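You operate a simulated robot arm through the tools that you are given. There is no shell and no other tool.

Carry out the task below with a simulated robot arm. There is one attempt and no reset: what you move stays moved.

TASK
Wipe the grit off the shuttle's seat and stand the tall roll in it.
Fine: brake on HOLD for the work, FREE at the end; cloth back. What is to be rubbed or washed off counts as gone when no trace of it is left.
Where things are to end (x, y in the base frame): tall roll within 20 mm of [120, 480].

Only the result counts: the job must be done as asked and must still hold three seconds after the hand-in. Knocking over, shifting, dropping, spilling or breaking anything else fails it. Flat cloth is picked up by pressing the open fingertips on it (5 to 10 N) and closing them slowly along it; thin cloth reads only 2 to 8 mm in the jaws.

THE ROBOT
A 6-joint arm with a two-finger parallel gripper, fixed in place. Base frame: the origin is on the floor under the middle of its stand, x ahead of it, y to its left, z up. Readings come in mm, degrees, newtons and seconds.
With the tool pointing down near the work surface it reaches from about 300 to 660 mm from the base axis. Its first joint turns from -115.0 to 115.0 degrees. Payload 3.43 kg.
The tool frame sits at the grasp point between the pads (the TCP): z along the fingers, y along the line on which they close. The tips reach 34 mm beyond it. Largest opening 128 mm; finger width 24, thickness 12; the body of the gripper, 48 by 130 mm, starts 96 mm behind the TCP.
Orientation is told as [roll, pitch, yaw] about the base's x, y, z axes, in that order, counted from this pose: with the fingers straight down and closing along the base's y, the tool's x points along the base's -x, its y along +y and its z along -z.

THE INTERFACE
- The arm moves only by the tool move_arm. Its argument "motion" is a list that holds one entry, the list of rows, each a list of 7 numbers: the shift along the base's x, y, z in units of 40 mm (1.0 is 40 mm), then the turn, a rotation vector about the base's x, y, z in units of 6 degrees (1.0 is 6 degrees), then the finger opening in mm, from 0 to 128. In form: [[[dx, dy, dz, wx, wy, wz, grip], ...]]. A call has 1 to 20 rows; each row shifts and turns the commanded pose from where the row before left it. A call with a number of a shift or a turn outside -1 to 1 is refused whole. A row lasts 0.2 s, in which the tool goes at most 50 mm and 8.6 degrees; a call with a longer step from one row to the next is refused whole, and so is a gripper value outside its range. A pose out of reach is approached as far as the arm can. The call stops where the force on the tool passes 90 N (or 10 N more than at its start, if that is more) or the arm is blocked; 0.2 s more then pass. Each finger travels about 153 mm/s and halts on what it meets, pressing with about 43 N; the grip force reading is that of the motor and also rises with nothing between the fingers. The clock runs only during rows and for 0.2 s after the last one: add rows that do not move to give the fingers time. It gives the time, the measured TCP pose, the force on the tool (base axes), the opening and the grip force at its end, in the units of the frame above (readings bear some noise), with the torque about the TCP (base axes, N m) and any sound that the robot's microphone picked up, and new pictures: "show" is both (left out), scene, wrist or none.
- Cameras (640 x 400 px; columns grow to the right, rows downward): "scene" is fixed at [398.5, 501.8, 1568.8]; the picture's right is [-0.98, 0.22, 0.00], its down [0.21, 0.93, -0.29] and it looks along [-0.06, -0.29, -0.96] (base axes); focal length 317 px, centre (320, 200). "wrist" rides on the gripper at [76, -11, -160] in the tool frame; the picture's right is [0.15, 0.99, 0.00], its down [-0.88, 0.13, -0.46] and it looks along [-0.45, 0.07, 0.89] (tool axes); focal length 234 px, centre (320, 200).
- raise_lower(by): slides the trunk up (or, below 0, down) by that many mm; the arm rides with it, the base frame stays. It gives what a move gives, with no picture.
- pixel_to_xyz(camera, pixels): for up to 12 pixels [column, row] of the newest picture of that camera ("zoom" is the newest enlarged one), the place [x, y, z] in the base frame of the surface seen there, good to about 2 mm. The clock stands still meanwhile.
- zoom(camera, box): a new picture of the part [left, top, right, bottom] of that camera's present view, enlarged. The clock stands still meanwhile.
- finish_job(): hands the job in; it is judged then, once.

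Open the gripper and draw the arm clear of the work before you hand the job in, unless the task says otherwise.

The tools are called after "Emit:" by a JSON object that holds its "api" and its "payload". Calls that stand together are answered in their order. move_arm: Moves the arm, as the interface text tells. Its arguments: {"type":"object","properties":{"motion":{"type":"array","items":{"type":"array","items":{"type":"array","items":{"type":"number"}}}},"show":{"type":"string","enum":["both","scene","wrist","none"]}},"required":["motion"]} The other tools are called the same way: raise_lower (by) moves the trunk up or down; pixel_to_xyz (camera, pixels) gives the place of the surface under pixels of a picture; zoom (camera, box) takes an enlarged picture of a part of a camera's view; finish_job () hands the job in.

At the start:

```text
clock: 0.0
tool_pos: [222.4, 276.7, 1151.0]
tcp_rot: [0.0, -0.1, 0.0]
ft_force: [-0.1, -1.1, 0.7]
torque: [0.0, 0.02, -0.04]
width: 127.9
gripper_force: 0.1
trunk travel left (down, up): [-850.0, 140.0]
```

scene: 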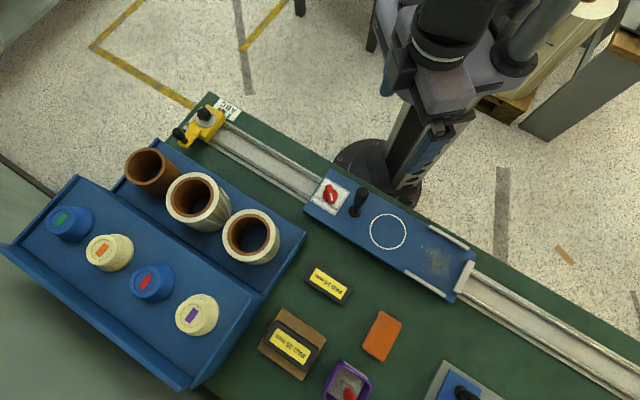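
wrist: 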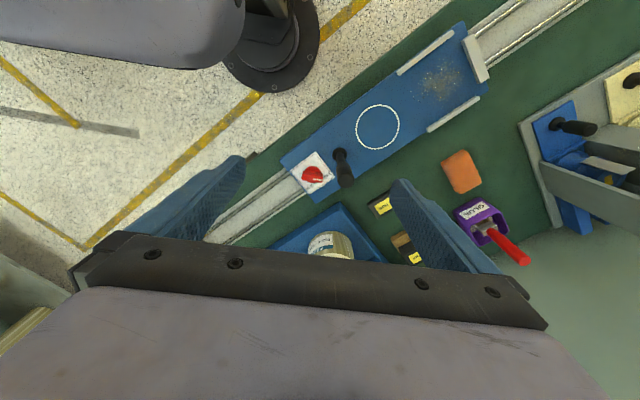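

I start by looking closer at the scene: the shuttle (blue plate with the white ring, around 390,235), the red knob (330,195), rolls, orange cloth (382,335).

Emit:
{"api": "zoom", "payload": {"camera": "scene", "box": [290, 150, 490, 310]}}

Emit:
{"api": "zoom", "payload": {"camera": "scene", "box": [100, 90, 320, 290]}}

Emit:
{"api": "zoom", "payload": {"camera": "scene", "box": [240, 250, 500, 400]}}

Emit:
{"api": "zoom", "payload": {"camera": "scene", "box": [0, 160, 240, 400]}}

```text
2.50 times, centred on (390, 230) of scene
```

zoom: 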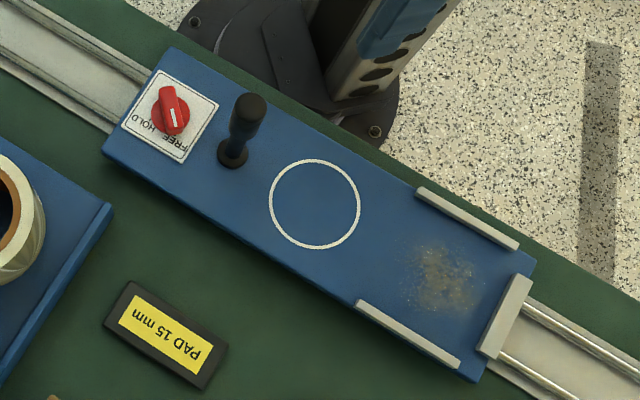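

```text
2.00 times, centred on (210, 190) of scene
```

zoom: 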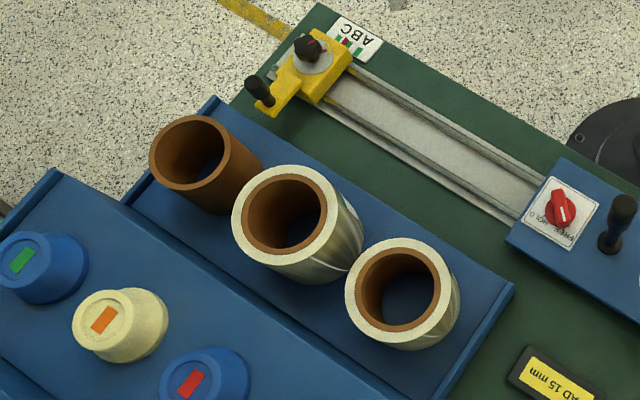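

```text
2.46 times, centred on (370, 325) of scene
```

zoom: 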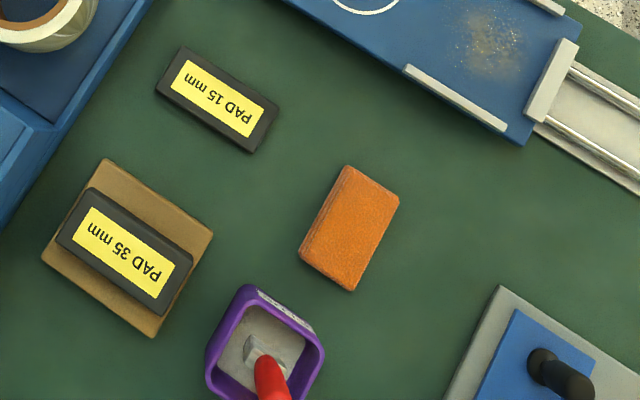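

```text
1.67 times, centred on (120, 280) of scene
```

zoom: 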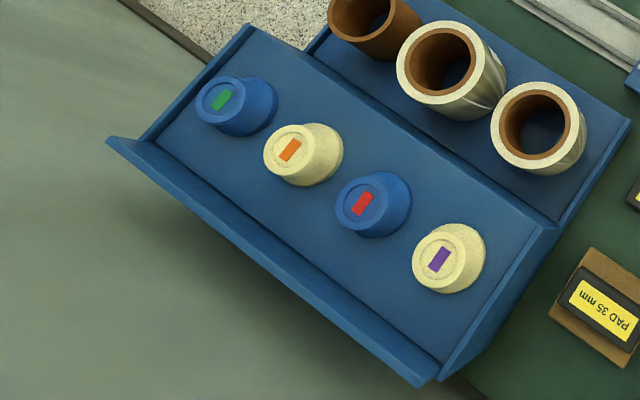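

I measure key points: knob, handle, ring centre, grit, rails, roll tops, orange cloth, pads, and the yellow stop.

Emit:
{"api": "pixel_to_xyz", "payload": {"camera": "scene", "pixels": [[331, 195], [360, 197], [388, 231], [437, 262], [450, 238], [426, 284], [467, 281], [152, 170], [199, 202], [250, 236], [382, 336], [205, 125]]}}

Emit:
{"api": "pixel_to_xyz", "payload": {"camera": "scene", "pixels": [[308, 212], [330, 176], [481, 254], [452, 300], [300, 300], [328, 285], [292, 345], [180, 133], [218, 105], [350, 380], [462, 385], [600, 330]]}}

Emit:
{"api": "zoom", "payload": {"camera": "wrist", "box": [260, 10, 500, 210]}}

Emit:
{"api": "zoom", "payload": {"camera": "wrist", "box": [400, 60, 640, 280]}}

```text
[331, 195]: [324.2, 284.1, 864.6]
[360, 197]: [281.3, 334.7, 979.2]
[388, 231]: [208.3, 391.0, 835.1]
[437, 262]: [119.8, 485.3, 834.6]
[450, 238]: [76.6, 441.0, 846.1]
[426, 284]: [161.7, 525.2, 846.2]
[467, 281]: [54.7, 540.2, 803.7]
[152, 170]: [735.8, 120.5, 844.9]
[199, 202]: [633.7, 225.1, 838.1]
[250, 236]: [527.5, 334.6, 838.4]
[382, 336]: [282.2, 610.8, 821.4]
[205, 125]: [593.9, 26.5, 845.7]
```

```text
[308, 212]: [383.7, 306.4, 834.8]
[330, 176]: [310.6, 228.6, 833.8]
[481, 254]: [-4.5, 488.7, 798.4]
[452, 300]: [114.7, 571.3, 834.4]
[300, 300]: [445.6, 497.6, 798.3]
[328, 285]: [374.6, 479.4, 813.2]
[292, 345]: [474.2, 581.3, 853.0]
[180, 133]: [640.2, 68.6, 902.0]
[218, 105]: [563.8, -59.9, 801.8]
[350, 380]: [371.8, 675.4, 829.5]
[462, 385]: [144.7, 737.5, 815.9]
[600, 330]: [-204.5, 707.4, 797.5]
```

```text
2.00 times, centred on (380, 110) of wrist
```

zoom: 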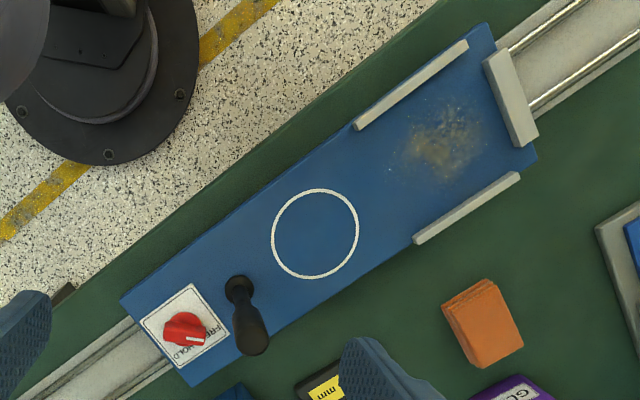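

```text
1.82 times, centred on (520, 170) of wrist
```

zoom: 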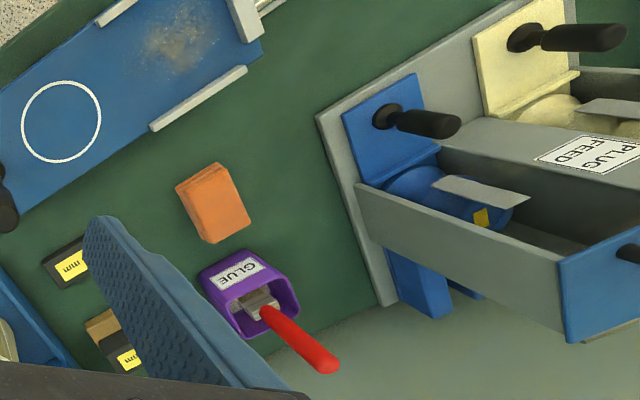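

I measure the rims of the three rolls and their feet, the orange cloth's edges, and the tray floor.

Emit:
{"api": "pixel_to_xyz", "payload": {"camera": "scene", "pixels": [[127, 162], [152, 151], [172, 157], [170, 190], [168, 200], [200, 176], [224, 205], [200, 228], [225, 232], [250, 211], [276, 236], [250, 262]]}}

Emit:
{"api": "pixel_to_xyz", "payload": {"camera": "scene", "pixels": [[199, 195], [250, 230], [285, 230], [381, 318], [398, 324], [365, 350], [383, 360], [372, 325], [290, 250], [160, 215], [68, 222], [300, 232]]}}

Emit:
{"api": "zoom", "payload": {"camera": "scene", "box": [300, 165, 380, 225]}}

Emit:
{"api": "zoom", "payload": {"camera": "scene", "box": [350, 300, 420, 370]}}

Emit:
{"api": "zoom", "payload": {"camera": "scene", "box": [160, 85, 260, 155]}}

```text
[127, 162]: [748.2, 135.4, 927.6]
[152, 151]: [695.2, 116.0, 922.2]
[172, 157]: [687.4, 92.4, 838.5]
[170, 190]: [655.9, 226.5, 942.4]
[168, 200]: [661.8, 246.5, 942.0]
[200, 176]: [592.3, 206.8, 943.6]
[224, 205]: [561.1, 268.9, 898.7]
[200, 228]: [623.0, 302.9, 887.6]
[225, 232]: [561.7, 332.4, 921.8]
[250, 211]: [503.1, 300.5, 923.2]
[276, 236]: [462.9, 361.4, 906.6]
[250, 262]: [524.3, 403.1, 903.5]
```

```text
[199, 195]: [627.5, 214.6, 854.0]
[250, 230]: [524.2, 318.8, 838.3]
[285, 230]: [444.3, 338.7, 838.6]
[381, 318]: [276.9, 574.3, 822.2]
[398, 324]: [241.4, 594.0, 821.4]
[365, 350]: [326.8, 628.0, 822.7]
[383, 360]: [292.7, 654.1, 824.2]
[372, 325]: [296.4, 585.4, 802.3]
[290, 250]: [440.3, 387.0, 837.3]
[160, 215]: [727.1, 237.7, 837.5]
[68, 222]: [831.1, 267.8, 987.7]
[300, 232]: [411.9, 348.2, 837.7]
```

```text
6.67 times, centred on (340, 195) of scene
```

zoom: 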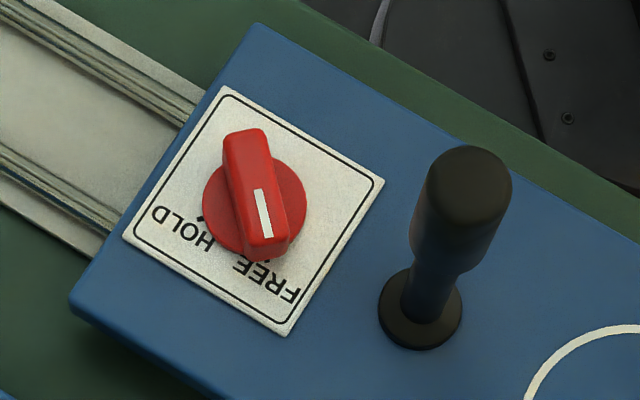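

```text
5.71 times, centred on (385, 335) of scene
```

zoom: 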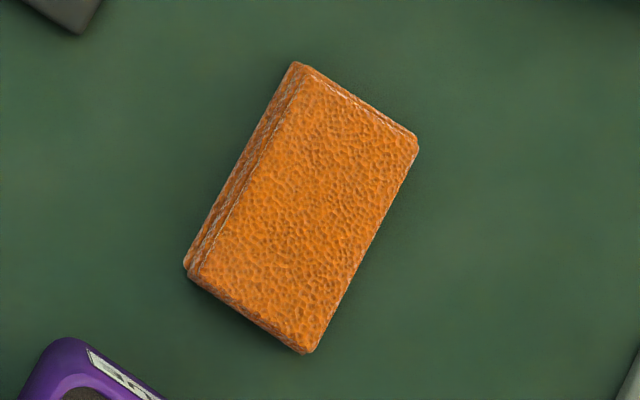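

```text
5.71 times, centred on (210, 120) of scene
```

zoom: 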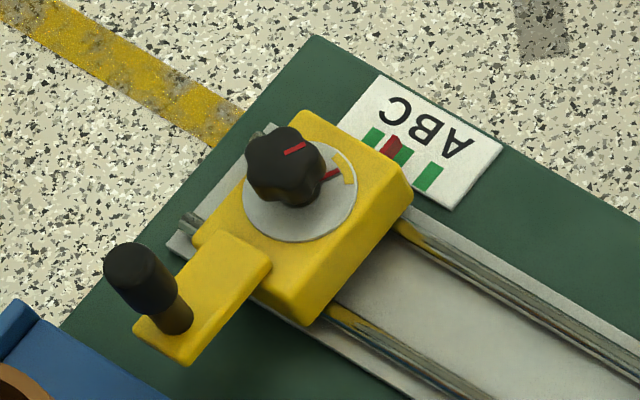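

The knob's white mark points at FREE (zoom of 330,195), with HOLD a clockwise turn away. I measure the knob and handle exactly from an enlarged picture.

Emit:
{"api": "zoom", "payload": {"camera": "scene", "box": [300, 165, 380, 225]}}

Emit:
{"api": "pixel_to_xyz", "payload": {"camera": "zoom", "pixels": [[240, 140], [266, 228], [228, 170], [278, 165], [212, 190], [298, 190], [201, 216], [270, 259], [230, 90], [380, 185], [128, 238], [283, 332]]}}

Emit:
{"api": "pixel_to_xyz", "payload": {"camera": "zoom", "pixels": [[470, 170], [430, 170], [505, 190], [420, 340], [385, 310], [460, 300], [262, 215], [250, 200], [258, 25], [72, 305]]}}

```text
6.67 times, centred on (340, 195) of scene
```

zoom: 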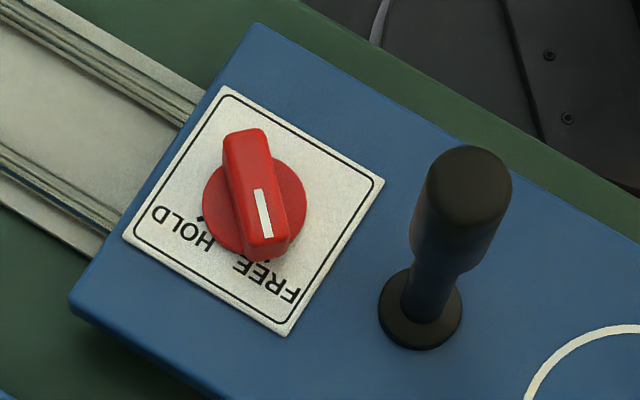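

```text
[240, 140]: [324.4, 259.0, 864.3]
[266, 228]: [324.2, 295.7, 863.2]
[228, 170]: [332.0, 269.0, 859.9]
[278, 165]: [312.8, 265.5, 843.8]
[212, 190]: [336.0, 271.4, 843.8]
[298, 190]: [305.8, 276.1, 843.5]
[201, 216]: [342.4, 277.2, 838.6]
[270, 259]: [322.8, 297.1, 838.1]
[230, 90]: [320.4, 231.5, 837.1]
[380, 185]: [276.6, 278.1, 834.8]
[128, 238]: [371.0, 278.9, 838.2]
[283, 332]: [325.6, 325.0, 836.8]
```

```text
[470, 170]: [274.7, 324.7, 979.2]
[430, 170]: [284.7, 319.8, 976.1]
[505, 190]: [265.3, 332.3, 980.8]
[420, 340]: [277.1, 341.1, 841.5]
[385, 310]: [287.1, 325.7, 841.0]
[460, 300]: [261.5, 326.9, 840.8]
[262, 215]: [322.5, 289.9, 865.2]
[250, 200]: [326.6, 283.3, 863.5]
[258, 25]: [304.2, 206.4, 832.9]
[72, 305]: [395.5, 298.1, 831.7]
```

Knob centre is about (323.5, 278), bar along y (pointing to FREE at +y), HOLD at +x: a -90° turn. I go above the knob with yaw +90, fingers at 50 mm.

Emit:
{"api": "move_arm", "payload": {"motion": [[[0.168, 0.002, -0.18, 0, 0, 1, 50], [0.168, 0.002, -0.18, 0, 0, 1, 50], [0.168, 0.002, -0.18, 0, 0, 1, 50], [0.168, 0.002, -0.18, 0, 0, 1, 50], [0.168, 0.002, -0.18, 0, 0, 1, 50], [0.168, 0.002, -0.18, 0, 0, 1, 50], [0.168, 0.002, -0.18, 0, 0, 1, 50], [0.168, 0.002, -0.18, 0, 0, 1, 50], [0.168, 0.002, -0.18, 0, 0, 1, 50], [0.168, 0.002, -0.18, 0, 0, 1, 50], [0.168, 0.002, -0.18, 0, 0, 1, 50], [0.168, 0.002, -0.18, 0, 0, 1, 50], [0.168, 0.002, -0.18, 0, 0, 1, 50], [0.168, 0.002, -0.18, 0, 0, 1, 50], [0.168, 0.002, -0.18, 0, 0, 1, 50], [0, 0, 0, 0, 0, 0, 50]]]}}

```text
clock: 3.4
tool_pos: [322.2, 278.1, 1041.6]
tcp_rot: [0.0, 0.0, 90.1]
ft_force: [-0.2, 0.0, -0.3]
torque: [-0.01, 0.0, -0.02]
width: 49.7
gripper_force: 0.0
trunk travel left (down, up): [-850.0, 140.0]
```

scene: 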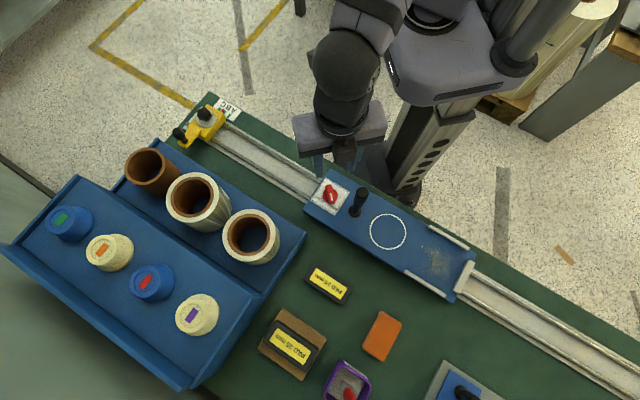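
wrist: 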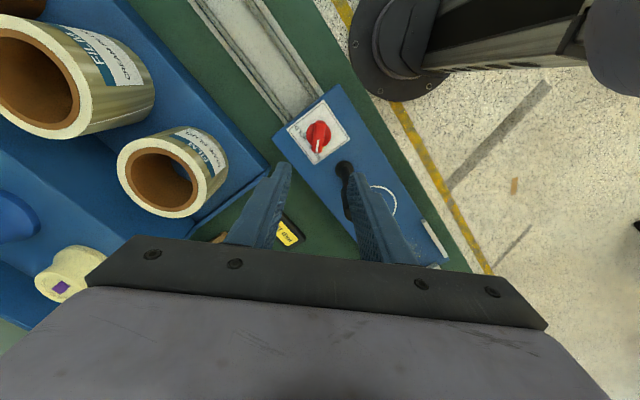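

Over the knob as planned. I lower to TCP z≈890 (tips ≈856, bar top ≈865, body stays above the handle's 981) with the fingers open at 50.

Emit:
{"api": "move_arm", "payload": {"motion": [[[0.03, 0, -0.6, 0, 0, 0, 50], [0, 0, -0.6, 0, 0, 0, 50], [0, 0, -0.6, 0, 0, 0, 50], [0, 0, -0.6, 0, 0, 0, 50], [0, 0, -0.6, 0, 0, 0, 50], [0, 0, -0.4, 0, 0, 0, 50], [0, 0, -0.3, 0, 0, 0, 50], [0, 0, -0.09, 0, 0, 0, 50], [0, 0, 0, 0, 0, 0, 50]]]}}

```text
clock: 5.4
tool_pos: [323.4, 277.7, 890.2]
tcp_rot: [0.0, -0.1, 90.1]
ft_force: [0.7, 0.2, 0.1]
torque: [-0.02, -0.01, -0.03]
width: 49.9
gripper_force: 0.1
trunk travel left (down, up): [-850.0, 140.0]
```

scene: 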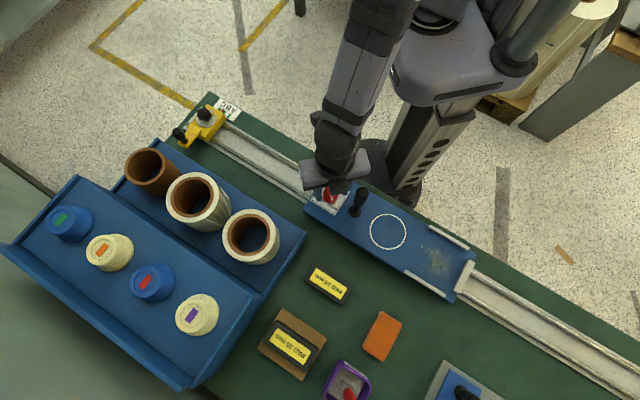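
wrist: 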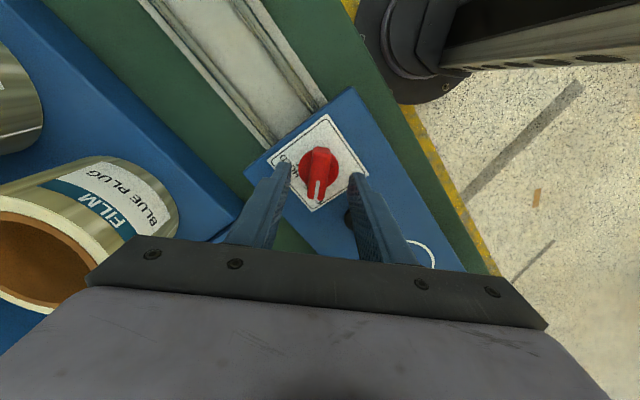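

The bar sits between the tips. I close slowly on it.

Emit:
{"api": "move_arm", "payload": {"motion": [[[0, 0, 0, 0, 0, 0, 35], [0, 0, 0, 0, 0, 0, 24], [0, 0, 0, 0, 0, 0, 19], [0, 0, 0, 0, 0, 0, 16], [0, 0, 0, 0, 0, 0, 14], [0, 0, 0, 0, 0, 0, 12], [0, 0, 0, 0, 0, 0, 10]]], "show": "wrist"}}

```text
clock: 7.0
tool_pos: [326.1, 279.9, 890.1]
tcp_rot: [0.1, -0.1, 90.0]
ft_force: [5.0, 2.6, 0.2]
torque: [0.3, -0.14, 0.01]
width: 15.9
gripper_force: 44.8
trunk travel left (down, up): [-850.0, 140.0]
```

wrist: 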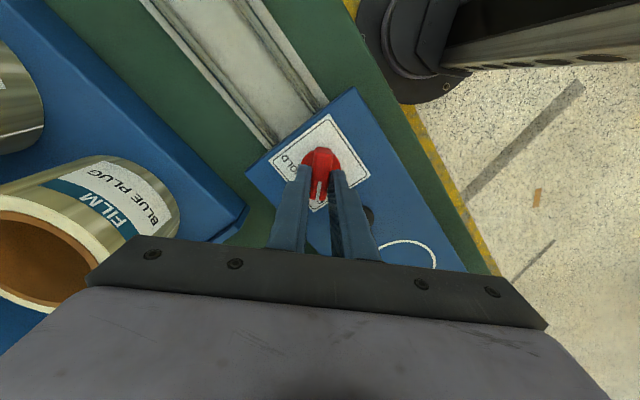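

The bar (16 mm) is gripped, and the tool is being pushed by 5 N in +x and 2.6 N in +y, so the true centre is slightly off. I shift the command to relax that before turning.

Emit:
{"api": "move_arm", "payload": {"motion": [[[0.065, 0.05, 0, 0, 0, 0, 10], [0, 0, 0, 0, 0, 0, 10]]], "show": "none"}}

```text
clock: 7.6
tool_pos: [324.6, 278.2, 890.3]
tcp_rot: [0.1, 0.2, 90.1]
ft_force: [-3.9, -2.6, 2.1]
torque: [1.07, 0.18, -0.03]
width: 15.5
gripper_force: 45.2
trunk travel left (down, up): [-850.0, 140.0]
```

Readings are unsettled; I wait a moment and look at the scene for any shift of the shuttle.

Emit:
{"api": "move_arm", "payload": {"motion": [[[0, 0, 0, 0, 0, 0, 10], [0, 0, 0, 0, 0, 0, 10], [0, 0, 0, 0, 0, 0, 10]]], "show": "both"}}

```text
clock: 8.4
tool_pos: [324.7, 277.6, 890.5]
tcp_rot: [0.1, 0.1, 90.0]
ft_force: [-4.9, -4.7, 1.4]
torque: [-0.4, 0.17, -0.02]
width: 15.8
gripper_force: 44.9
trunk travel left (down, up): [-850.0, 140.0]
```

scene: 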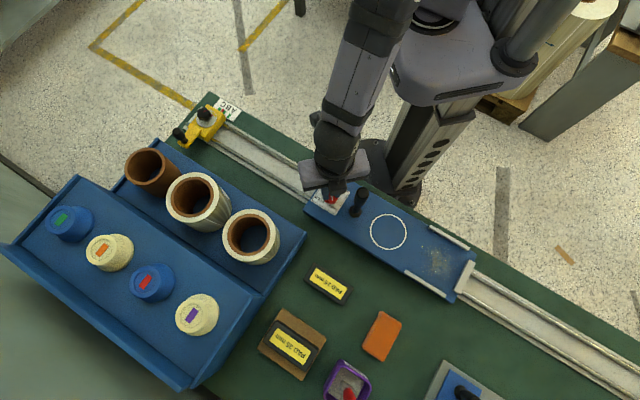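
wrist: 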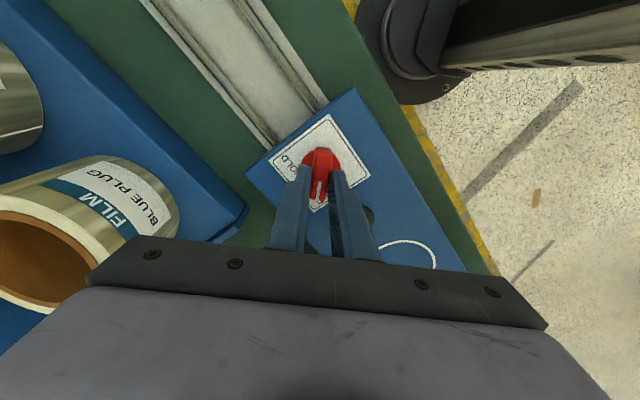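

I compare the shuttle's position with before: zooming the same box as earlier.

Emit:
{"api": "zoom", "payload": {"camera": "scene", "box": [290, 150, 490, 310]}}

```text
2.50 times, centred on (390, 230) of scene
```

zoom: 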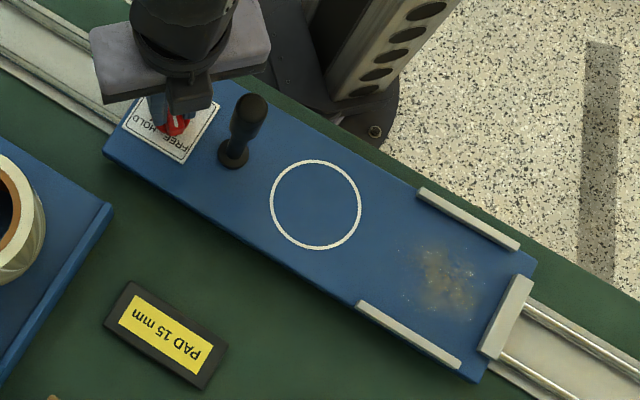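

The shuttle has not moved noticeably (ring at the same pixels). Now I turn the knob -90° about z, with a small recentring.

Emit:
{"api": "move_arm", "payload": {"motion": [[[-0.03, -0.035, 0, 0, 0, -0.8, 10], [0, 0, 0, 0, 0, -1, 10], [0, 0, 0, 0, 0, -1, 10], [0, 0, 0, 0, 0, -1, 10], [0, 0, 0, 0, 0, -1, 10], [0, 0, 0, 0, 0, -1, 10], [0, 0, 0, 0, 0, -1, 10], [0, 0, 0, 0, 0, -1, 10], [0, 0, 0, 0, 0, -1, 10], [0, 0, 0, 0, 0, -1, 10], [0, 0, 0, 0, 0, -1, 10], [0, 0, 0, 0, 0, -1, 10], [0, 0, 0, 0, 0, -1, 10], [0, 0, 0, 0, 0, -1, 10], [0, 0, 0, 0, 0, -1, 10], [0, 0, 0, 0, 0, -0.2, 10], [0, 0, 0, 0, 0, 0, 10]]], "show": "both"}}

```text
clock: 12.0
tool_pos: [326.3, 277.8, 890.0]
tcp_rot: [0.0, 0.0, 0.0]
ft_force: [8.6, -11.8, -0.2]
torque: [-0.37, -1.55, 0.04]
width: 15.8
gripper_force: 45.3
trunk travel left (down, up): [-850.0, 140.0]
```

scene: 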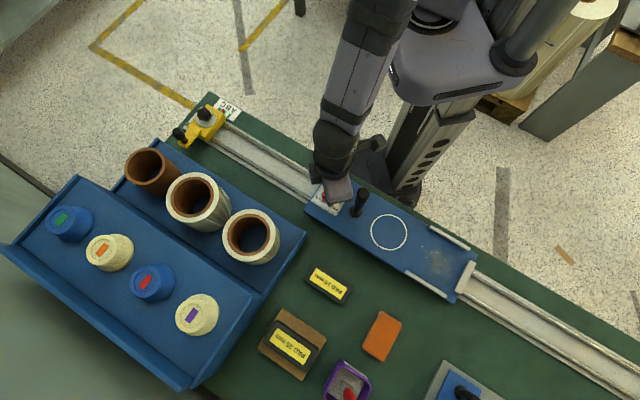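
wrist: 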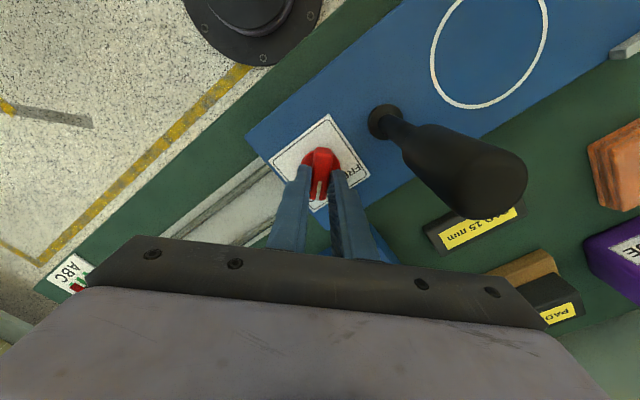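

Yaw is now 0, so the knob should be at HOLD. I open the fingers and rise to check the mark.

Emit:
{"api": "move_arm", "payload": {"motion": [[[0, 0, 0, 0, 0, 0, 20], [0, 0, 0, 0, 0, 0, 35], [0, 0, 0, 0, 0, 0, 50], [0, 0, 0.5, 0, 0, 0, 50], [0, 0, 0.8, 0, 0, 0, 50], [0, 0, 1, 0, 0, 0, 50], [0, 0, 1, 0, 0, 0, 50], [0, 0, 0, 0, 0, 0, 50]]], "show": "both"}}

```text
clock: 13.8
tool_pos: [325.5, 279.4, 1022.6]
tcp_rot: [0.1, -0.1, 0.0]
ft_force: [0.2, 0.0, 0.6]
torque: [-0.03, 0.04, -0.01]
width: 49.7
gripper_force: 0.1
trunk travel left (down, up): [-850.0, 140.0]
```

scene: 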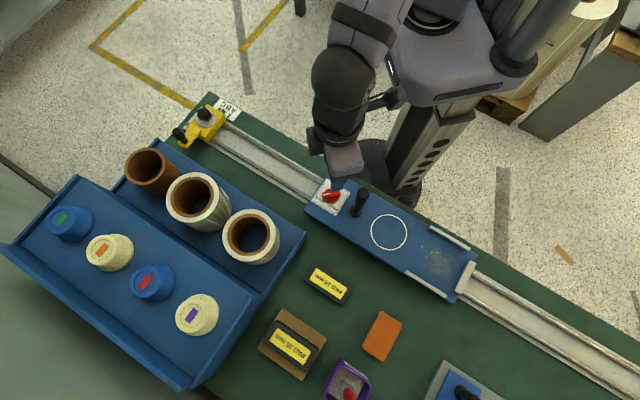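
wrist: 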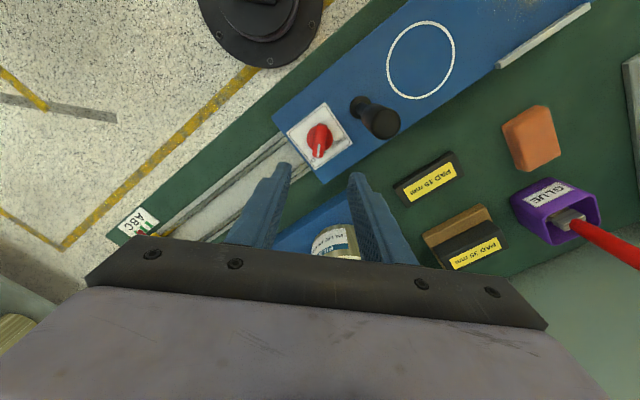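

Emit:
{"api": "zoom", "payload": {"camera": "scene", "box": [300, 165, 380, 225]}}

Emit:
{"api": "zoom", "payload": {"camera": "wrist", "box": [270, 90, 370, 190]}}

```text
6.67 times, centred on (340, 195) of scene
```

zoom: 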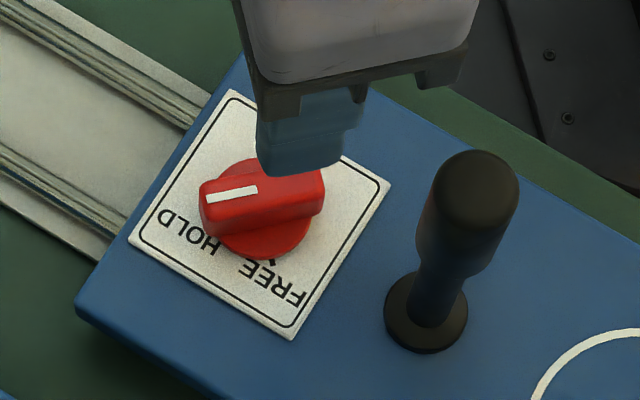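

```text
4.00 times, centred on (320, 140) of wrist
```

zoom: 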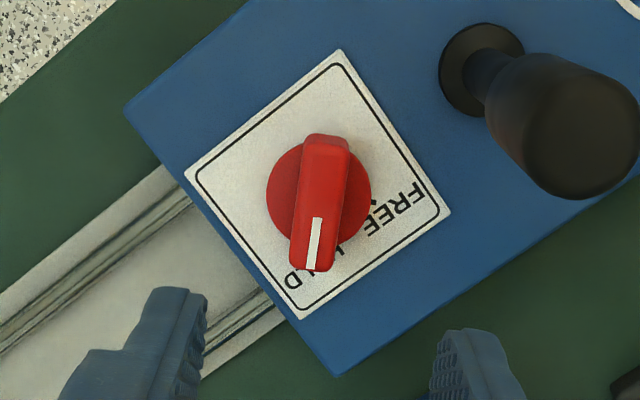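

The mark points to HOLD now; the shuttle shifted only ~2 mm along the rail. Next I measure the orange cloth (382,335) accurately.

Emit:
{"api": "zoom", "payload": {"camera": "scene", "box": [350, 300, 420, 370]}}

Emit:
{"api": "pixel_to_xyz", "payload": {"camera": "zoom", "pixels": [[312, 75], [408, 150], [310, 343], [205, 275], [300, 210], [250, 180], [355, 245], [360, 110], [260, 308], [190, 270], [298, 66], [412, 137]]}}

```text
5.71 times, centred on (385, 335) of scene
```

zoom: 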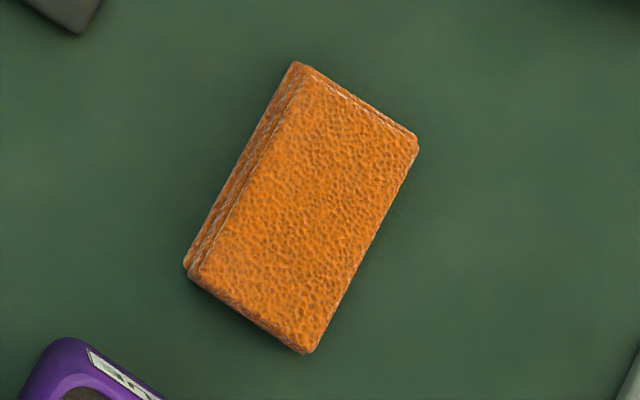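

```text
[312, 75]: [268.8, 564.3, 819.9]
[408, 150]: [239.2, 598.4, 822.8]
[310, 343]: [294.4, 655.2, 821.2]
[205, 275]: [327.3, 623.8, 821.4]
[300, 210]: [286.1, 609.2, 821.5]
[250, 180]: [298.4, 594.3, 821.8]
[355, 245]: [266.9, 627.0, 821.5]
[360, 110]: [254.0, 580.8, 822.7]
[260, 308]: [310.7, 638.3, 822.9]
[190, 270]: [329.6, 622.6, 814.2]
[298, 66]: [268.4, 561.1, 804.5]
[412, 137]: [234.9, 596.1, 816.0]
```

Cloth centre ≈ (282.5, 610.4), long side along (0.7, 0.7), about 48×86×24 mm, top z 822. Now I measure the seat: grit extent, rails and end stop.

Emit:
{"api": "zoom", "payload": {"camera": "scene", "box": [395, 215, 495, 315]}}

Emit:
{"api": "pixel_to_xyz", "payload": {"camera": "zoom", "pixels": [[322, 88], [480, 180], [224, 266], [388, 366], [470, 250], [420, 335], [488, 225], [445, 305], [340, 125], [255, 255], [500, 215], [450, 350]]}}

```text
4.00 times, centred on (445, 265) of scene
```

zoom: 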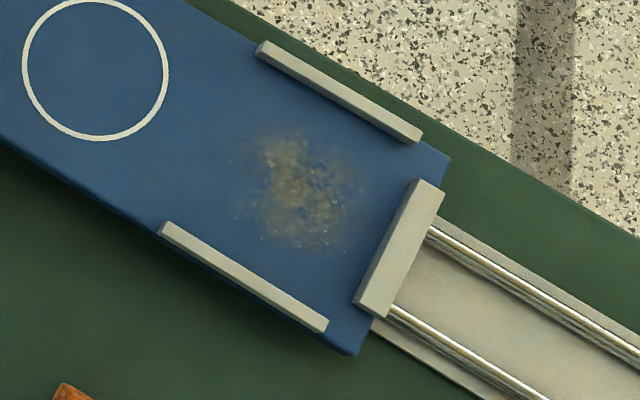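

```text
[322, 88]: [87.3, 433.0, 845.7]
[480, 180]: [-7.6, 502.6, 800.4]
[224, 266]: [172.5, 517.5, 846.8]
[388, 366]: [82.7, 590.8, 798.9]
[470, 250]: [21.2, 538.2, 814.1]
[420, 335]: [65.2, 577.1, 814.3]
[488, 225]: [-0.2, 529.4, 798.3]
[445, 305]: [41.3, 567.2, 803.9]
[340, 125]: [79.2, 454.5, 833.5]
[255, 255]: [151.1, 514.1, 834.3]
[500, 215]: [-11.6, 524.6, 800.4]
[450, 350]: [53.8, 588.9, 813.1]
```

Emit:
{"api": "pixel_to_xyz", "payload": {"camera": "zoom", "pixels": [[262, 48], [416, 136], [165, 228], [322, 325], [420, 190], [370, 300], [430, 195], [385, 308], [300, 190], [230, 130], [260, 240], [360, 190]]}}

Emit:
{"api": "pixel_to_xyz", "payload": {"camera": "zoom", "pixels": [[340, 240], [285, 125], [405, 190], [360, 275], [340, 340], [430, 165], [330, 110], [245, 265], [97, 70], [395, 215], [380, 245]]}}

```text
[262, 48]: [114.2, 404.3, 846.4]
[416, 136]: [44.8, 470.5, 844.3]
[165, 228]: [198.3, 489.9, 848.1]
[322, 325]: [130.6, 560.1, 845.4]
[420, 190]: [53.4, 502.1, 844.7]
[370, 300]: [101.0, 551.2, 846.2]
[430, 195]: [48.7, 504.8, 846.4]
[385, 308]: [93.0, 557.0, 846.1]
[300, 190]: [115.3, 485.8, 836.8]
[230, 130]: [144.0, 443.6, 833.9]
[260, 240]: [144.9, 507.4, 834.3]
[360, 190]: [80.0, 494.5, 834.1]
```

```text
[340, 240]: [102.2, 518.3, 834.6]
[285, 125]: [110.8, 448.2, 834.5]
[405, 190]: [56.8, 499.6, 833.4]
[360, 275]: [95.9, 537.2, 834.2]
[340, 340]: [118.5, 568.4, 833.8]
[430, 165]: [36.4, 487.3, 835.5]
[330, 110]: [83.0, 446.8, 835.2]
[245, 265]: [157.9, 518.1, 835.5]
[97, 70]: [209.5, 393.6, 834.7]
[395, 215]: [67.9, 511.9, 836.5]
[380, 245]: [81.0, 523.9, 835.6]
```

Seat spans u≈205–314 along the shuttle and ≈107 mm between the rails, with grit inside; rails are 12 mm high. I now travel at safe height over the handle's top toward the cloth at (282.5, 610.4), turning to yaw 45 and opening to 90.

Emit:
{"api": "move_arm", "payload": {"motion": [[[0, 0.5, 0.3, 0, 0, 0.5, 50], [-0.05, 0.7, 0.2, 0, 0, 0.7, 50], [-0.1, 0.7, 0, 0, 0, 0.7, 50], [-0.1, 0.7, 0, 0, 0, 0.7, 50], [-0.1, 0.7, 0, 0, 0, 0.7, 50], [-0.1, 0.7, 0, 0, 0, 0.7, 50], [-0.1, 0.7, 0, 0, 0, 0.7, 90], [-0.1, 0.7, 0, 0, 0, 0.7, 90], [-0.1, 0.7, 0, 0, 0, 0.7, 90], [-0.1, 0.7, -0.3, 0, 0, 0.7, 90], [-0.1, 0.7, -0.5, 0, 0, 0.7, 90], [-0.1, 0.6, -0.5, 0, 0, 0, 90], [-0.075, 0.2, -0.5, 0, 0, 0, 90], [0, 0, 0, 0, 0, 0, 90]]], "show": "both"}}

```text
clock: 16.8
tool_pos: [263.1, 566.1, 967.6]
tcp_rot: [0.0, 0.0, 45.0]
ft_force: [0.6, 0.6, 1.1]
torque: [-0.04, -0.01, -0.02]
width: 90.4
gripper_force: 0.0
out of reach, approached as far as the arm can: row 10, 11, 12, 13
trunk travel left (down, up): [-850.0, 140.0]
```

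scene: 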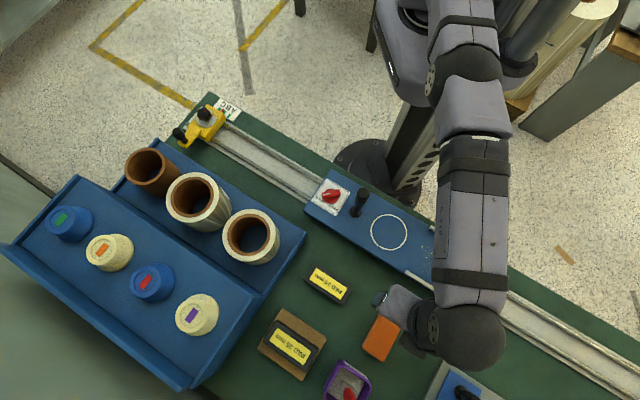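
wrist: 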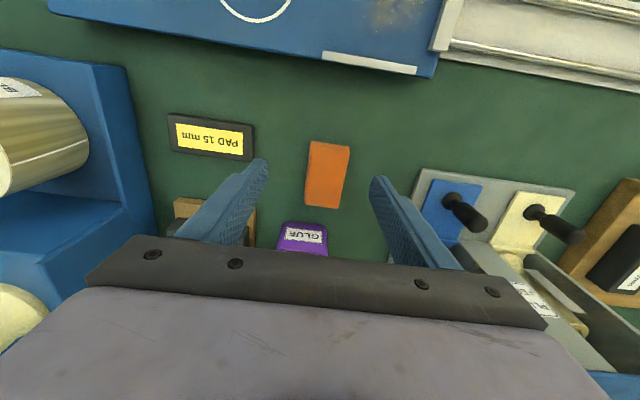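

Reach is limited to ~624 mm radius at this height. I lower to z≈890 to see how reach changes there (tips at ≈856, nothing below but table and cloth).

Emit:
{"api": "move_arm", "payload": {"motion": [[[0, 0, -0.6, 0, 0, 0, 90], [0, 0, -0.6, 0, 0, 0, 90], [0, 0, -0.6, 0, 0, 0, 90], [0, 0, 0, 0, 0, 0, 90]]], "show": "none"}}

```text
clock: 17.8
tool_pos: [262.0, 564.8, 897.4]
tcp_rot: [0.0, 0.0, 44.9]
ft_force: [-0.2, 0.5, -0.2]
torque: [-0.02, -0.03, -0.04]
width: 89.9
gripper_force: 0.0
trunk travel left (down, up): [-850.0, 140.0]
```

At z≈897 the pose is reachable; I now extend outward towards the cloth's centre.

Emit:
{"api": "move_arm", "payload": {"motion": [[[0.17, 0.38, 0, 0, 0, 0, 90], [0.17, 0.38, 0, 0, 0, 0, 90], [0.17, 0.38, 0, 0, 0, 0, 90], [0, 0, 0, 0, 0, 0, 90]]], "show": "wrist"}}

```text
clock: 18.8
tool_pos: [265.5, 567.0, 896.6]
tcp_rot: [0.0, -0.1, 45.0]
ft_force: [-1.5, 0.2, 0.7]
torque: [0.01, -0.01, 0.03]
width: 90.1
gripper_force: 0.0
out of reach, approached as far as the arm can: row 1, 2, 3
trunk travel left (down, up): [-850.0, 140.0]
```

wrist: 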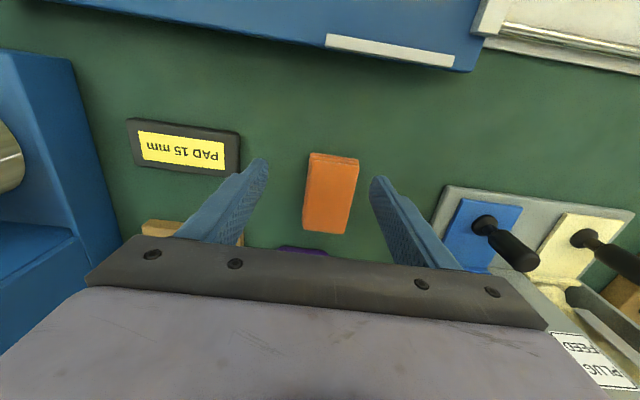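

Reach at this trunk height seems limited to ~626 mm. I test whether a different trunk height helps: raise the trunk by 100.

Emit:
{"api": "raise_lower", "payload": {"by": 100}}

Emit:
{"api": "move_arm", "payload": {"motion": [[[0.17, 0.38, 0, 0, 0, 0, 90], [0.17, 0.38, 0, 0, 0, 0, 90], [0, 0, 0, 0, 0, 0, 90]]], "show": "none"}}

```text
clock: 20.1
tool_pos: [265.8, 567.1, 997.2]
tcp_rot: [-0.1, 0.1, 45.0]
ft_force: [-0.1, 0.4, -0.1]
torque: [0.0, 0.0, 0.01]
width: 89.7
gripper_force: 0.1
trunk travel left (down, up): [-950.0, 40.0]
```

```text
clock: 20.9
tool_pos: [266.3, 568.4, 997.5]
tcp_rot: [0.1, 0.0, 44.9]
ft_force: [-0.3, -0.3, 0.3]
torque: [-0.02, 0.01, 0.03]
width: 90.2
gripper_force: 0.1
out of reach, approached as far as the arm can: row 1, 2
trunk travel left (down, up): [-950.0, 40.0]
```

Same limit as expected at the same relative height; now I lower the tool by 100 mm and extend again.

Emit:
{"api": "move_arm", "payload": {"motion": [[[0, 0, -0.8, 0, 0, 0, 90], [0, 0, -0.8, 0, 0, 0, 90], [0, 0, -0.8, 0, 0, 0, 90], [0.17, 0.38, 0, 0, 0, 0, 90], [0.17, 0.38, 0, 0, 0, 0, 90], [0, 0, 0, 0, 0, 0, 90]]], "show": "none"}}

```text
clock: 22.3
tool_pos: [263.9, 557.3, 905.8]
tcp_rot: [0.0, -0.1, 45.0]
ft_force: [0.1, -0.3, 0.0]
torque: [0.02, -0.02, 0.01]
width: 90.0
gripper_force: 0.1
out of reach, approached as far as the arm can: row 2, 3, 4, 5
trunk travel left (down, up): [-950.0, 40.0]
```

Reach peaks with the tool ~925 high at the original trunk height, so for the table I want the trunk ~80 below its start, plus a small outward tilt of the tool. First I raise the tool to ~1060, then lower the trunk by 180.

Emit:
{"api": "move_arm", "payload": {"motion": [[[0, 0, 0.8, 0, 0, 0, 90], [0, 0, 0.8, 0, 0, 0, 90], [0, 0, 0.8, 0, 0, 0, 90], [0, 0, 0.8, 0, 0, 0, 90], [0, 0, 0.65, 0, 0, 0, 90], [0, 0, 0, 0, 0, 0, 90]]], "show": "none"}}

Emit:
{"api": "raise_lower", "payload": {"by": -180}}

```text
clock: 23.7
tool_pos: [263.7, 557.8, 1059.2]
tcp_rot: [0.0, 0.0, 45.1]
ft_force: [0.1, 0.5, 0.0]
torque: [0.03, -0.02, -0.01]
width: 89.8
gripper_force: 0.1
trunk travel left (down, up): [-950.0, 40.0]
```

```text
clock: 25.7
tool_pos: [262.6, 558.9, 880.3]
tcp_rot: [0.0, 0.0, 45.0]
ft_force: [-0.3, -0.8, 0.1]
torque: [-0.01, 0.0, 0.04]
width: 89.9
gripper_force: 0.0
trunk travel left (down, up): [-770.0, 220.0]
```

Trunk is lower now with the TCP at 880. I tilt the tool outward by 12° about its closing axis and extend to just above the cloth.

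Emit:
{"api": "move_arm", "payload": {"motion": [[[0, 0, 0.1, 0.707, -0.707, 0, 90], [0, 0, 0.1, 0.707, -0.707, 0, 90], [0.13, 0.4, 0, 0, 0, 0, 90], [0.13, 0.4, 0, 0, 0, 0, 90], [0.13, 0.38, 0, 0, 0, 0, 90], [0, 0, 0, 0, 0, 0, 90]]], "show": "both"}}

```text
clock: 27.1
tool_pos: [278.0, 604.3, 888.0]
tcp_rot: [-0.1, -12.0, 45.0]
ft_force: [0.8, -0.2, 0.5]
torque: [0.01, 0.01, -0.01]
width: 89.9
gripper_force: 0.1
trunk travel left (down, up): [-770.0, 220.0]
```

scene: 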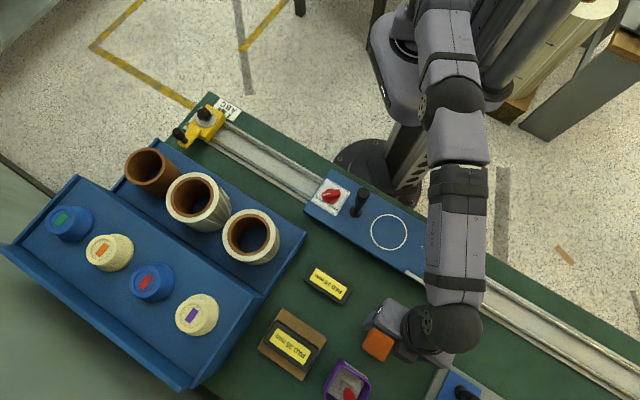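
wrist: 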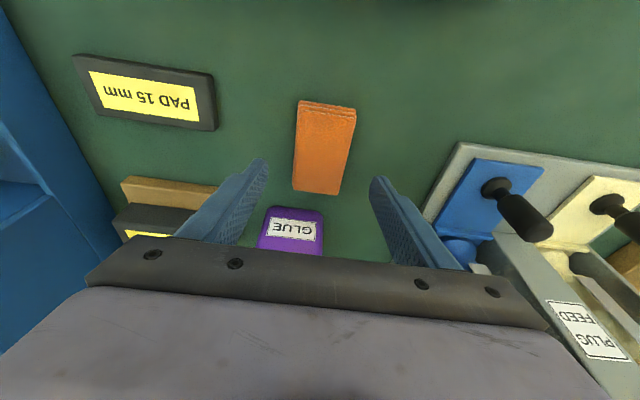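

The cloth lies centred between the fingers (pixels 298–355). I lower to TCP z≈844 so the tips sit ≈13 mm above the table.

Emit:
{"api": "move_arm", "payload": {"motion": [[[0.01, 0.05, -0.4, 0, 0, 0, 90], [0, 0, -0.4, 0, 0, 0, 90], [0, 0, -0.3, 0, 0, 0, 90], [0, 0, 0, 0, 0, 0, 90]]], "show": "wrist"}}

```text
clock: 28.1
tool_pos: [280.3, 606.7, 844.7]
tcp_rot: [0.0, -12.0, 45.0]
ft_force: [-0.6, 0.0, 0.1]
torque: [0.0, 0.0, 0.01]
width: 90.0
gripper_force: 0.0
trunk travel left (down, up): [-770.0, 220.0]
```

wrist: 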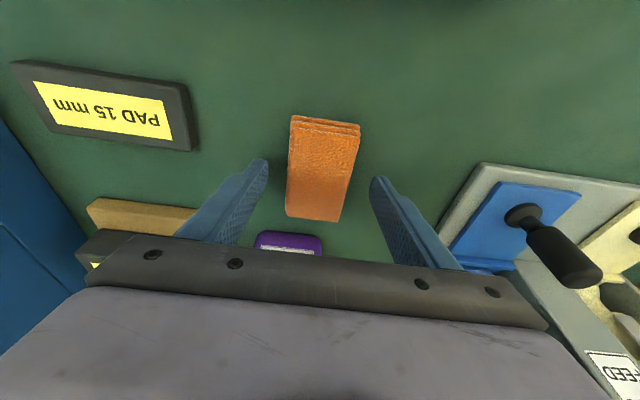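

The cloth is well centred between the tips. I close slowly on it.

Emit:
{"api": "move_arm", "payload": {"motion": [[[0, 0, 0, 0, 0, 0, 70], [0, 0, 0, 0, 0, 0, 60], [0, 0, 0, 0, 0, 0, 54], [0, 0, 0, 0, 0, 0, 50], [0, 0, 0, 0, 0, 0, 46], [0, 0, 0, 0, 0, 0, 42], [0, 0, 0, 0, 0, 0, 38], [0, 0, 0, 0, 0, 0, 34]]], "show": "wrist"}}

```text
clock: 29.9
tool_pos: [278.8, 606.7, 843.8]
tcp_rot: [0.0, -11.9, 45.1]
ft_force: [0.0, 0.5, 0.4]
torque: [0.01, 0.0, 0.02]
width: 53.5
gripper_force: 43.0
trunk travel left (down, up): [-770.0, 220.0]
```

wrist: 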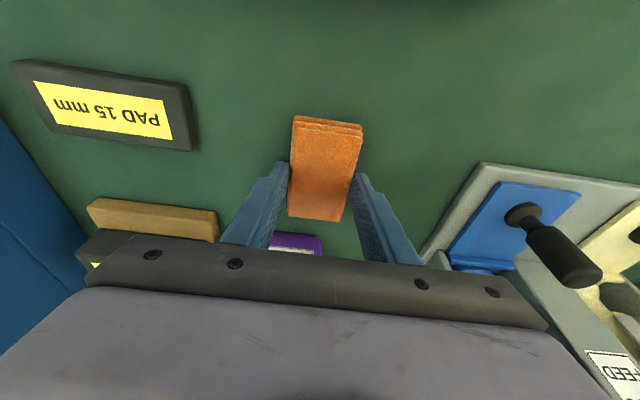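

Grip at 53.5 mm with 43 N: the cloth is held. I lift it 60 mm and carry it above the seat's near end, keeping the tilt so it stays flat.

Emit:
{"api": "move_arm", "payload": {"motion": [[[0, 0, 0.4, 0, 0, 0, 34], [0, 0, 0.6, 0, 0, 0, 34], [0, 0, 0.6, 0, 0, 0, 34], [-0.45, -0.457, 0, 0, 0, 0, 34], [-0.45, -0.457, 0, 0, 0, 0, 34], [-0.45, -0.457, 0, 0, 0, 0, 34], [-0.45, -0.457, 0, 0, 0, 0, 34], [-0.45, -0.457, 0, 0, 0, 0, 34], [-0.45, -0.457, 0, 0, 0, 0, 34], [-0.45, -0.457, 0, 0, 0, 0, 34], [-0.45, -0.457, 0, 0, 0, 0, 34], [0, 0, 0, 0, 0, 0, 34]]], "show": "both"}}

```text
clock: 32.5
tool_pos: [135.8, 460.5, 907.0]
tcp_rot: [0.0, -12.0, 45.0]
ft_force: [-0.5, 0.0, -0.3]
torque: [-0.01, -0.03, 0.01]
width: 53.7
gripper_force: 42.7
trunk travel left (down, up): [-770.0, 220.0]
```

scene: 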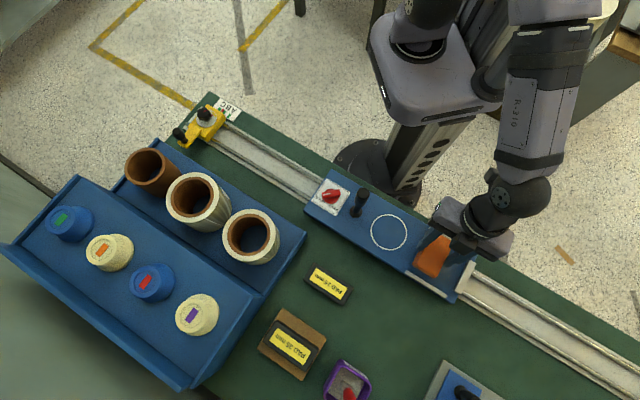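
wrist: 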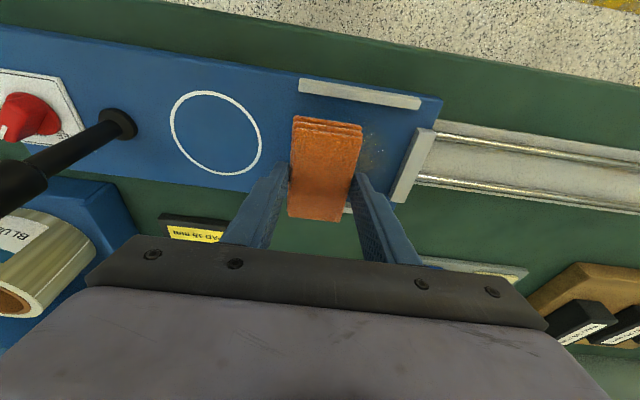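

I check where the cloth's corners are now relative to the rails.

Emit:
{"api": "pixel_to_xyz", "payload": {"camera": "wrist", "pixels": [[298, 122], [358, 128], [293, 210], [338, 218], [325, 165], [360, 92], [415, 165]]}}

Emit:
{"api": "zoom", "payload": {"camera": "scene", "box": [395, 215, 495, 315]}}

```text
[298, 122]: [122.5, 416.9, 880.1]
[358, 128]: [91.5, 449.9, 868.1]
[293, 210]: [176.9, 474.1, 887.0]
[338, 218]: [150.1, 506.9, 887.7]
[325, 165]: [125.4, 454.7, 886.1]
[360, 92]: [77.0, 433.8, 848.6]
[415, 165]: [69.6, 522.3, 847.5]
```

```text
4.00 times, centred on (445, 265) of scene
```

zoom: 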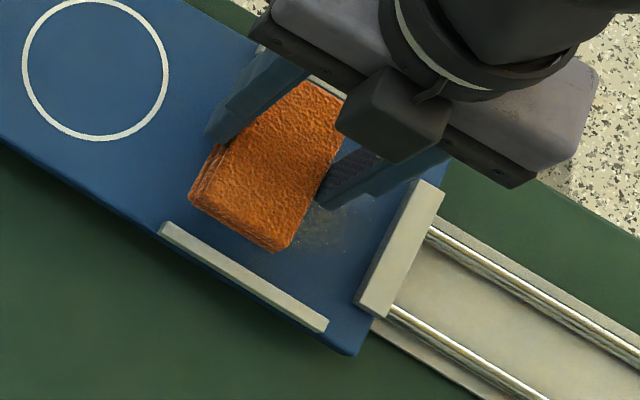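

The cloth hangs flat (top z≈886) and spans v≈380–467 between rails at 373 and 480. I shift it 2 mm outward and lower it towards contact.

Emit:
{"api": "move_arm", "payload": {"motion": [[[0.05, 0.05, -0.3, 0, 0, 0, 34], [0, 0, -0.25, 0, 0, 0, 34], [0, 0, -0.05, 0, 0, 0, 34], [0, 0, -0.05, 0, 0, 0, 34], [0, 0, 0, 0, 0, 0, 34]]], "show": "none"}}

```text
clock: 33.7
tool_pos: [137.9, 462.6, 882.4]
tcp_rot: [0.0, -11.9, 45.0]
ft_force: [-0.1, -0.1, -0.8]
torque: [0.0, 0.03, -0.01]
width: 53.7
gripper_force: 42.6
trunk travel left (down, up): [-770.0, 220.0]
```

No contact yet at z 882.4; I go down in 1–2 mm steps.

Emit:
{"api": "move_arm", "payload": {"motion": [[[0, 0, -0.05, 0, 0, 0, 34], [0, 0, -0.04, 0, 0, 0, 34], [0, 0, 0, 0, 0, 0, 34]]], "show": "none"}}

```text
clock: 34.5
tool_pos: [137.8, 463.2, 880.2]
tcp_rot: [0.1, -12.2, 45.0]
ft_force: [1.4, -2.6, 14.0]
torque: [-0.36, 0.02, -0.03]
width: 53.5
gripper_force: 43.0
trunk travel left (down, up): [-770.0, 220.0]
```

Contact with about 14 N. I sweep along the shuttle axis 50 mm and back, watching the force.

Emit:
{"api": "move_arm", "payload": {"motion": [[[-0.12, 0.12, 0.01, 0, 0, 0, 34], [-0.15, 0.15, 0, 0, 0, 0, 34], [-0.18, 0.18, 0, 0, 0, 0, 34], [-0.18, 0.18, 0, 0, 0, 0, 34], [-0.15, 0.15, 0, 0, 0, 0, 34], [-0.1, 0.1, 0, 0, 0, 0, 34], [0, 0, 0, 0, 0, 0, 34]]], "show": "both"}}

```text
clock: 36.1
tool_pos: [106.2, 494.4, 880.5]
tcp_rot: [-0.2, -12.0, 44.9]
ft_force: [23.6, -19.3, 18.5]
torque: [-0.04, -0.77, -0.09]
width: 53.6
gripper_force: 42.9
trunk travel left (down, up): [-770.0, 220.0]
```

scene: 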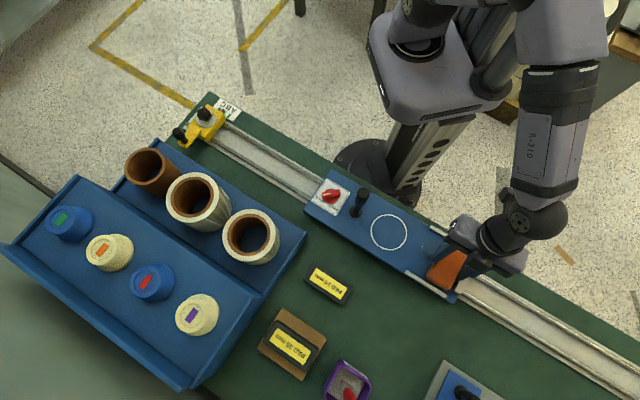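
wrist: 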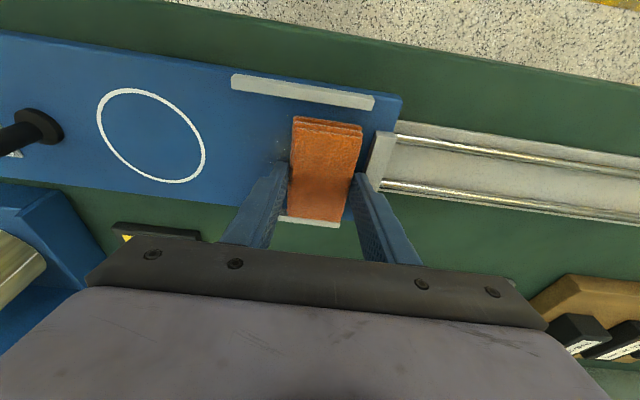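

The tool met the end stop (30 N opposing) at the far end, so I limit travel a little. I sweep back and forth with small sideways offsets.

Emit:
{"api": "move_arm", "payload": {"motion": [[[0.15, -0.15, 0, 0, 0, 0, 34], [0.18, -0.18, 0, 0, 0, 0, 34], [0.18, -0.18, 0, 0, 0, 0, 34], [0.18, -0.18, 0, 0, 0, 0, 34], [0.18, -0.18, 0, 0, 0, 0, 34], [0.1, 0.1, 0, 0, 0, 0, 34], [-0.15, 0.15, 0, 0, 0, 0, 34], [-0.18, 0.18, 0, 0, 0, 0, 34], [-0.18, 0.18, 0, 0, 0, 0, 34], [-0.18, 0.18, 0, 0, 0, 0, 34], [-0.06, 0.06, 0, 0, 0, 0, 34], [-0.15, -0.15, 0, 0, 0, 0, 34], [0.15, -0.15, 0, 0, 0, 0, 34], [0.18, -0.18, 0, 0, 0, 0, 34], [0.18, -0.18, 0, 0, 0, 0, 34], [0.18, -0.18, 0, 0, 0, 0, 34], [0.06, -0.06, 0, 0, 0, 0, 34], [0.05, 0.05, 0, 0, 0, 0, 34], [0, 0, 0, 0, 0, 0, 34]]], "show": "both"}}

```text
clock: 40.1
tool_pos: [135.0, 461.7, 879.8]
tcp_rot: [-0.1, -12.1, 44.9]
ft_force: [-12.7, 0.7, 16.0]
torque: [0.35, 0.4, 0.28]
width: 53.5
gripper_force: 42.9
trunk travel left (down, up): [-770.0, 220.0]
```

scene: 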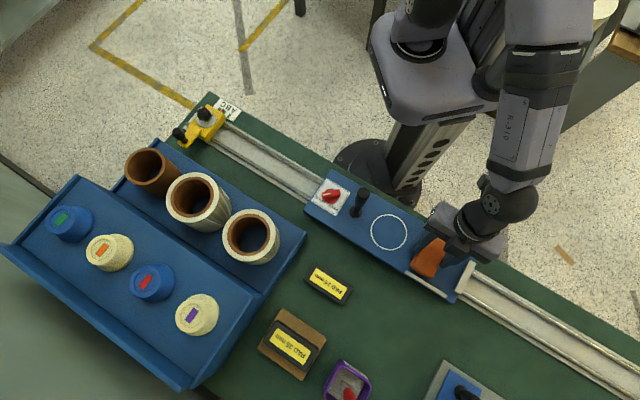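
wrist: 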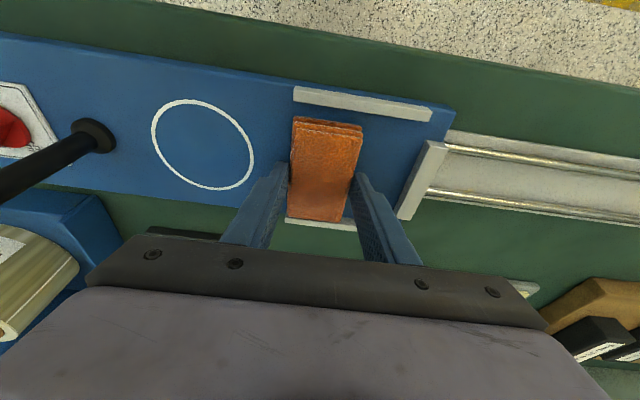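

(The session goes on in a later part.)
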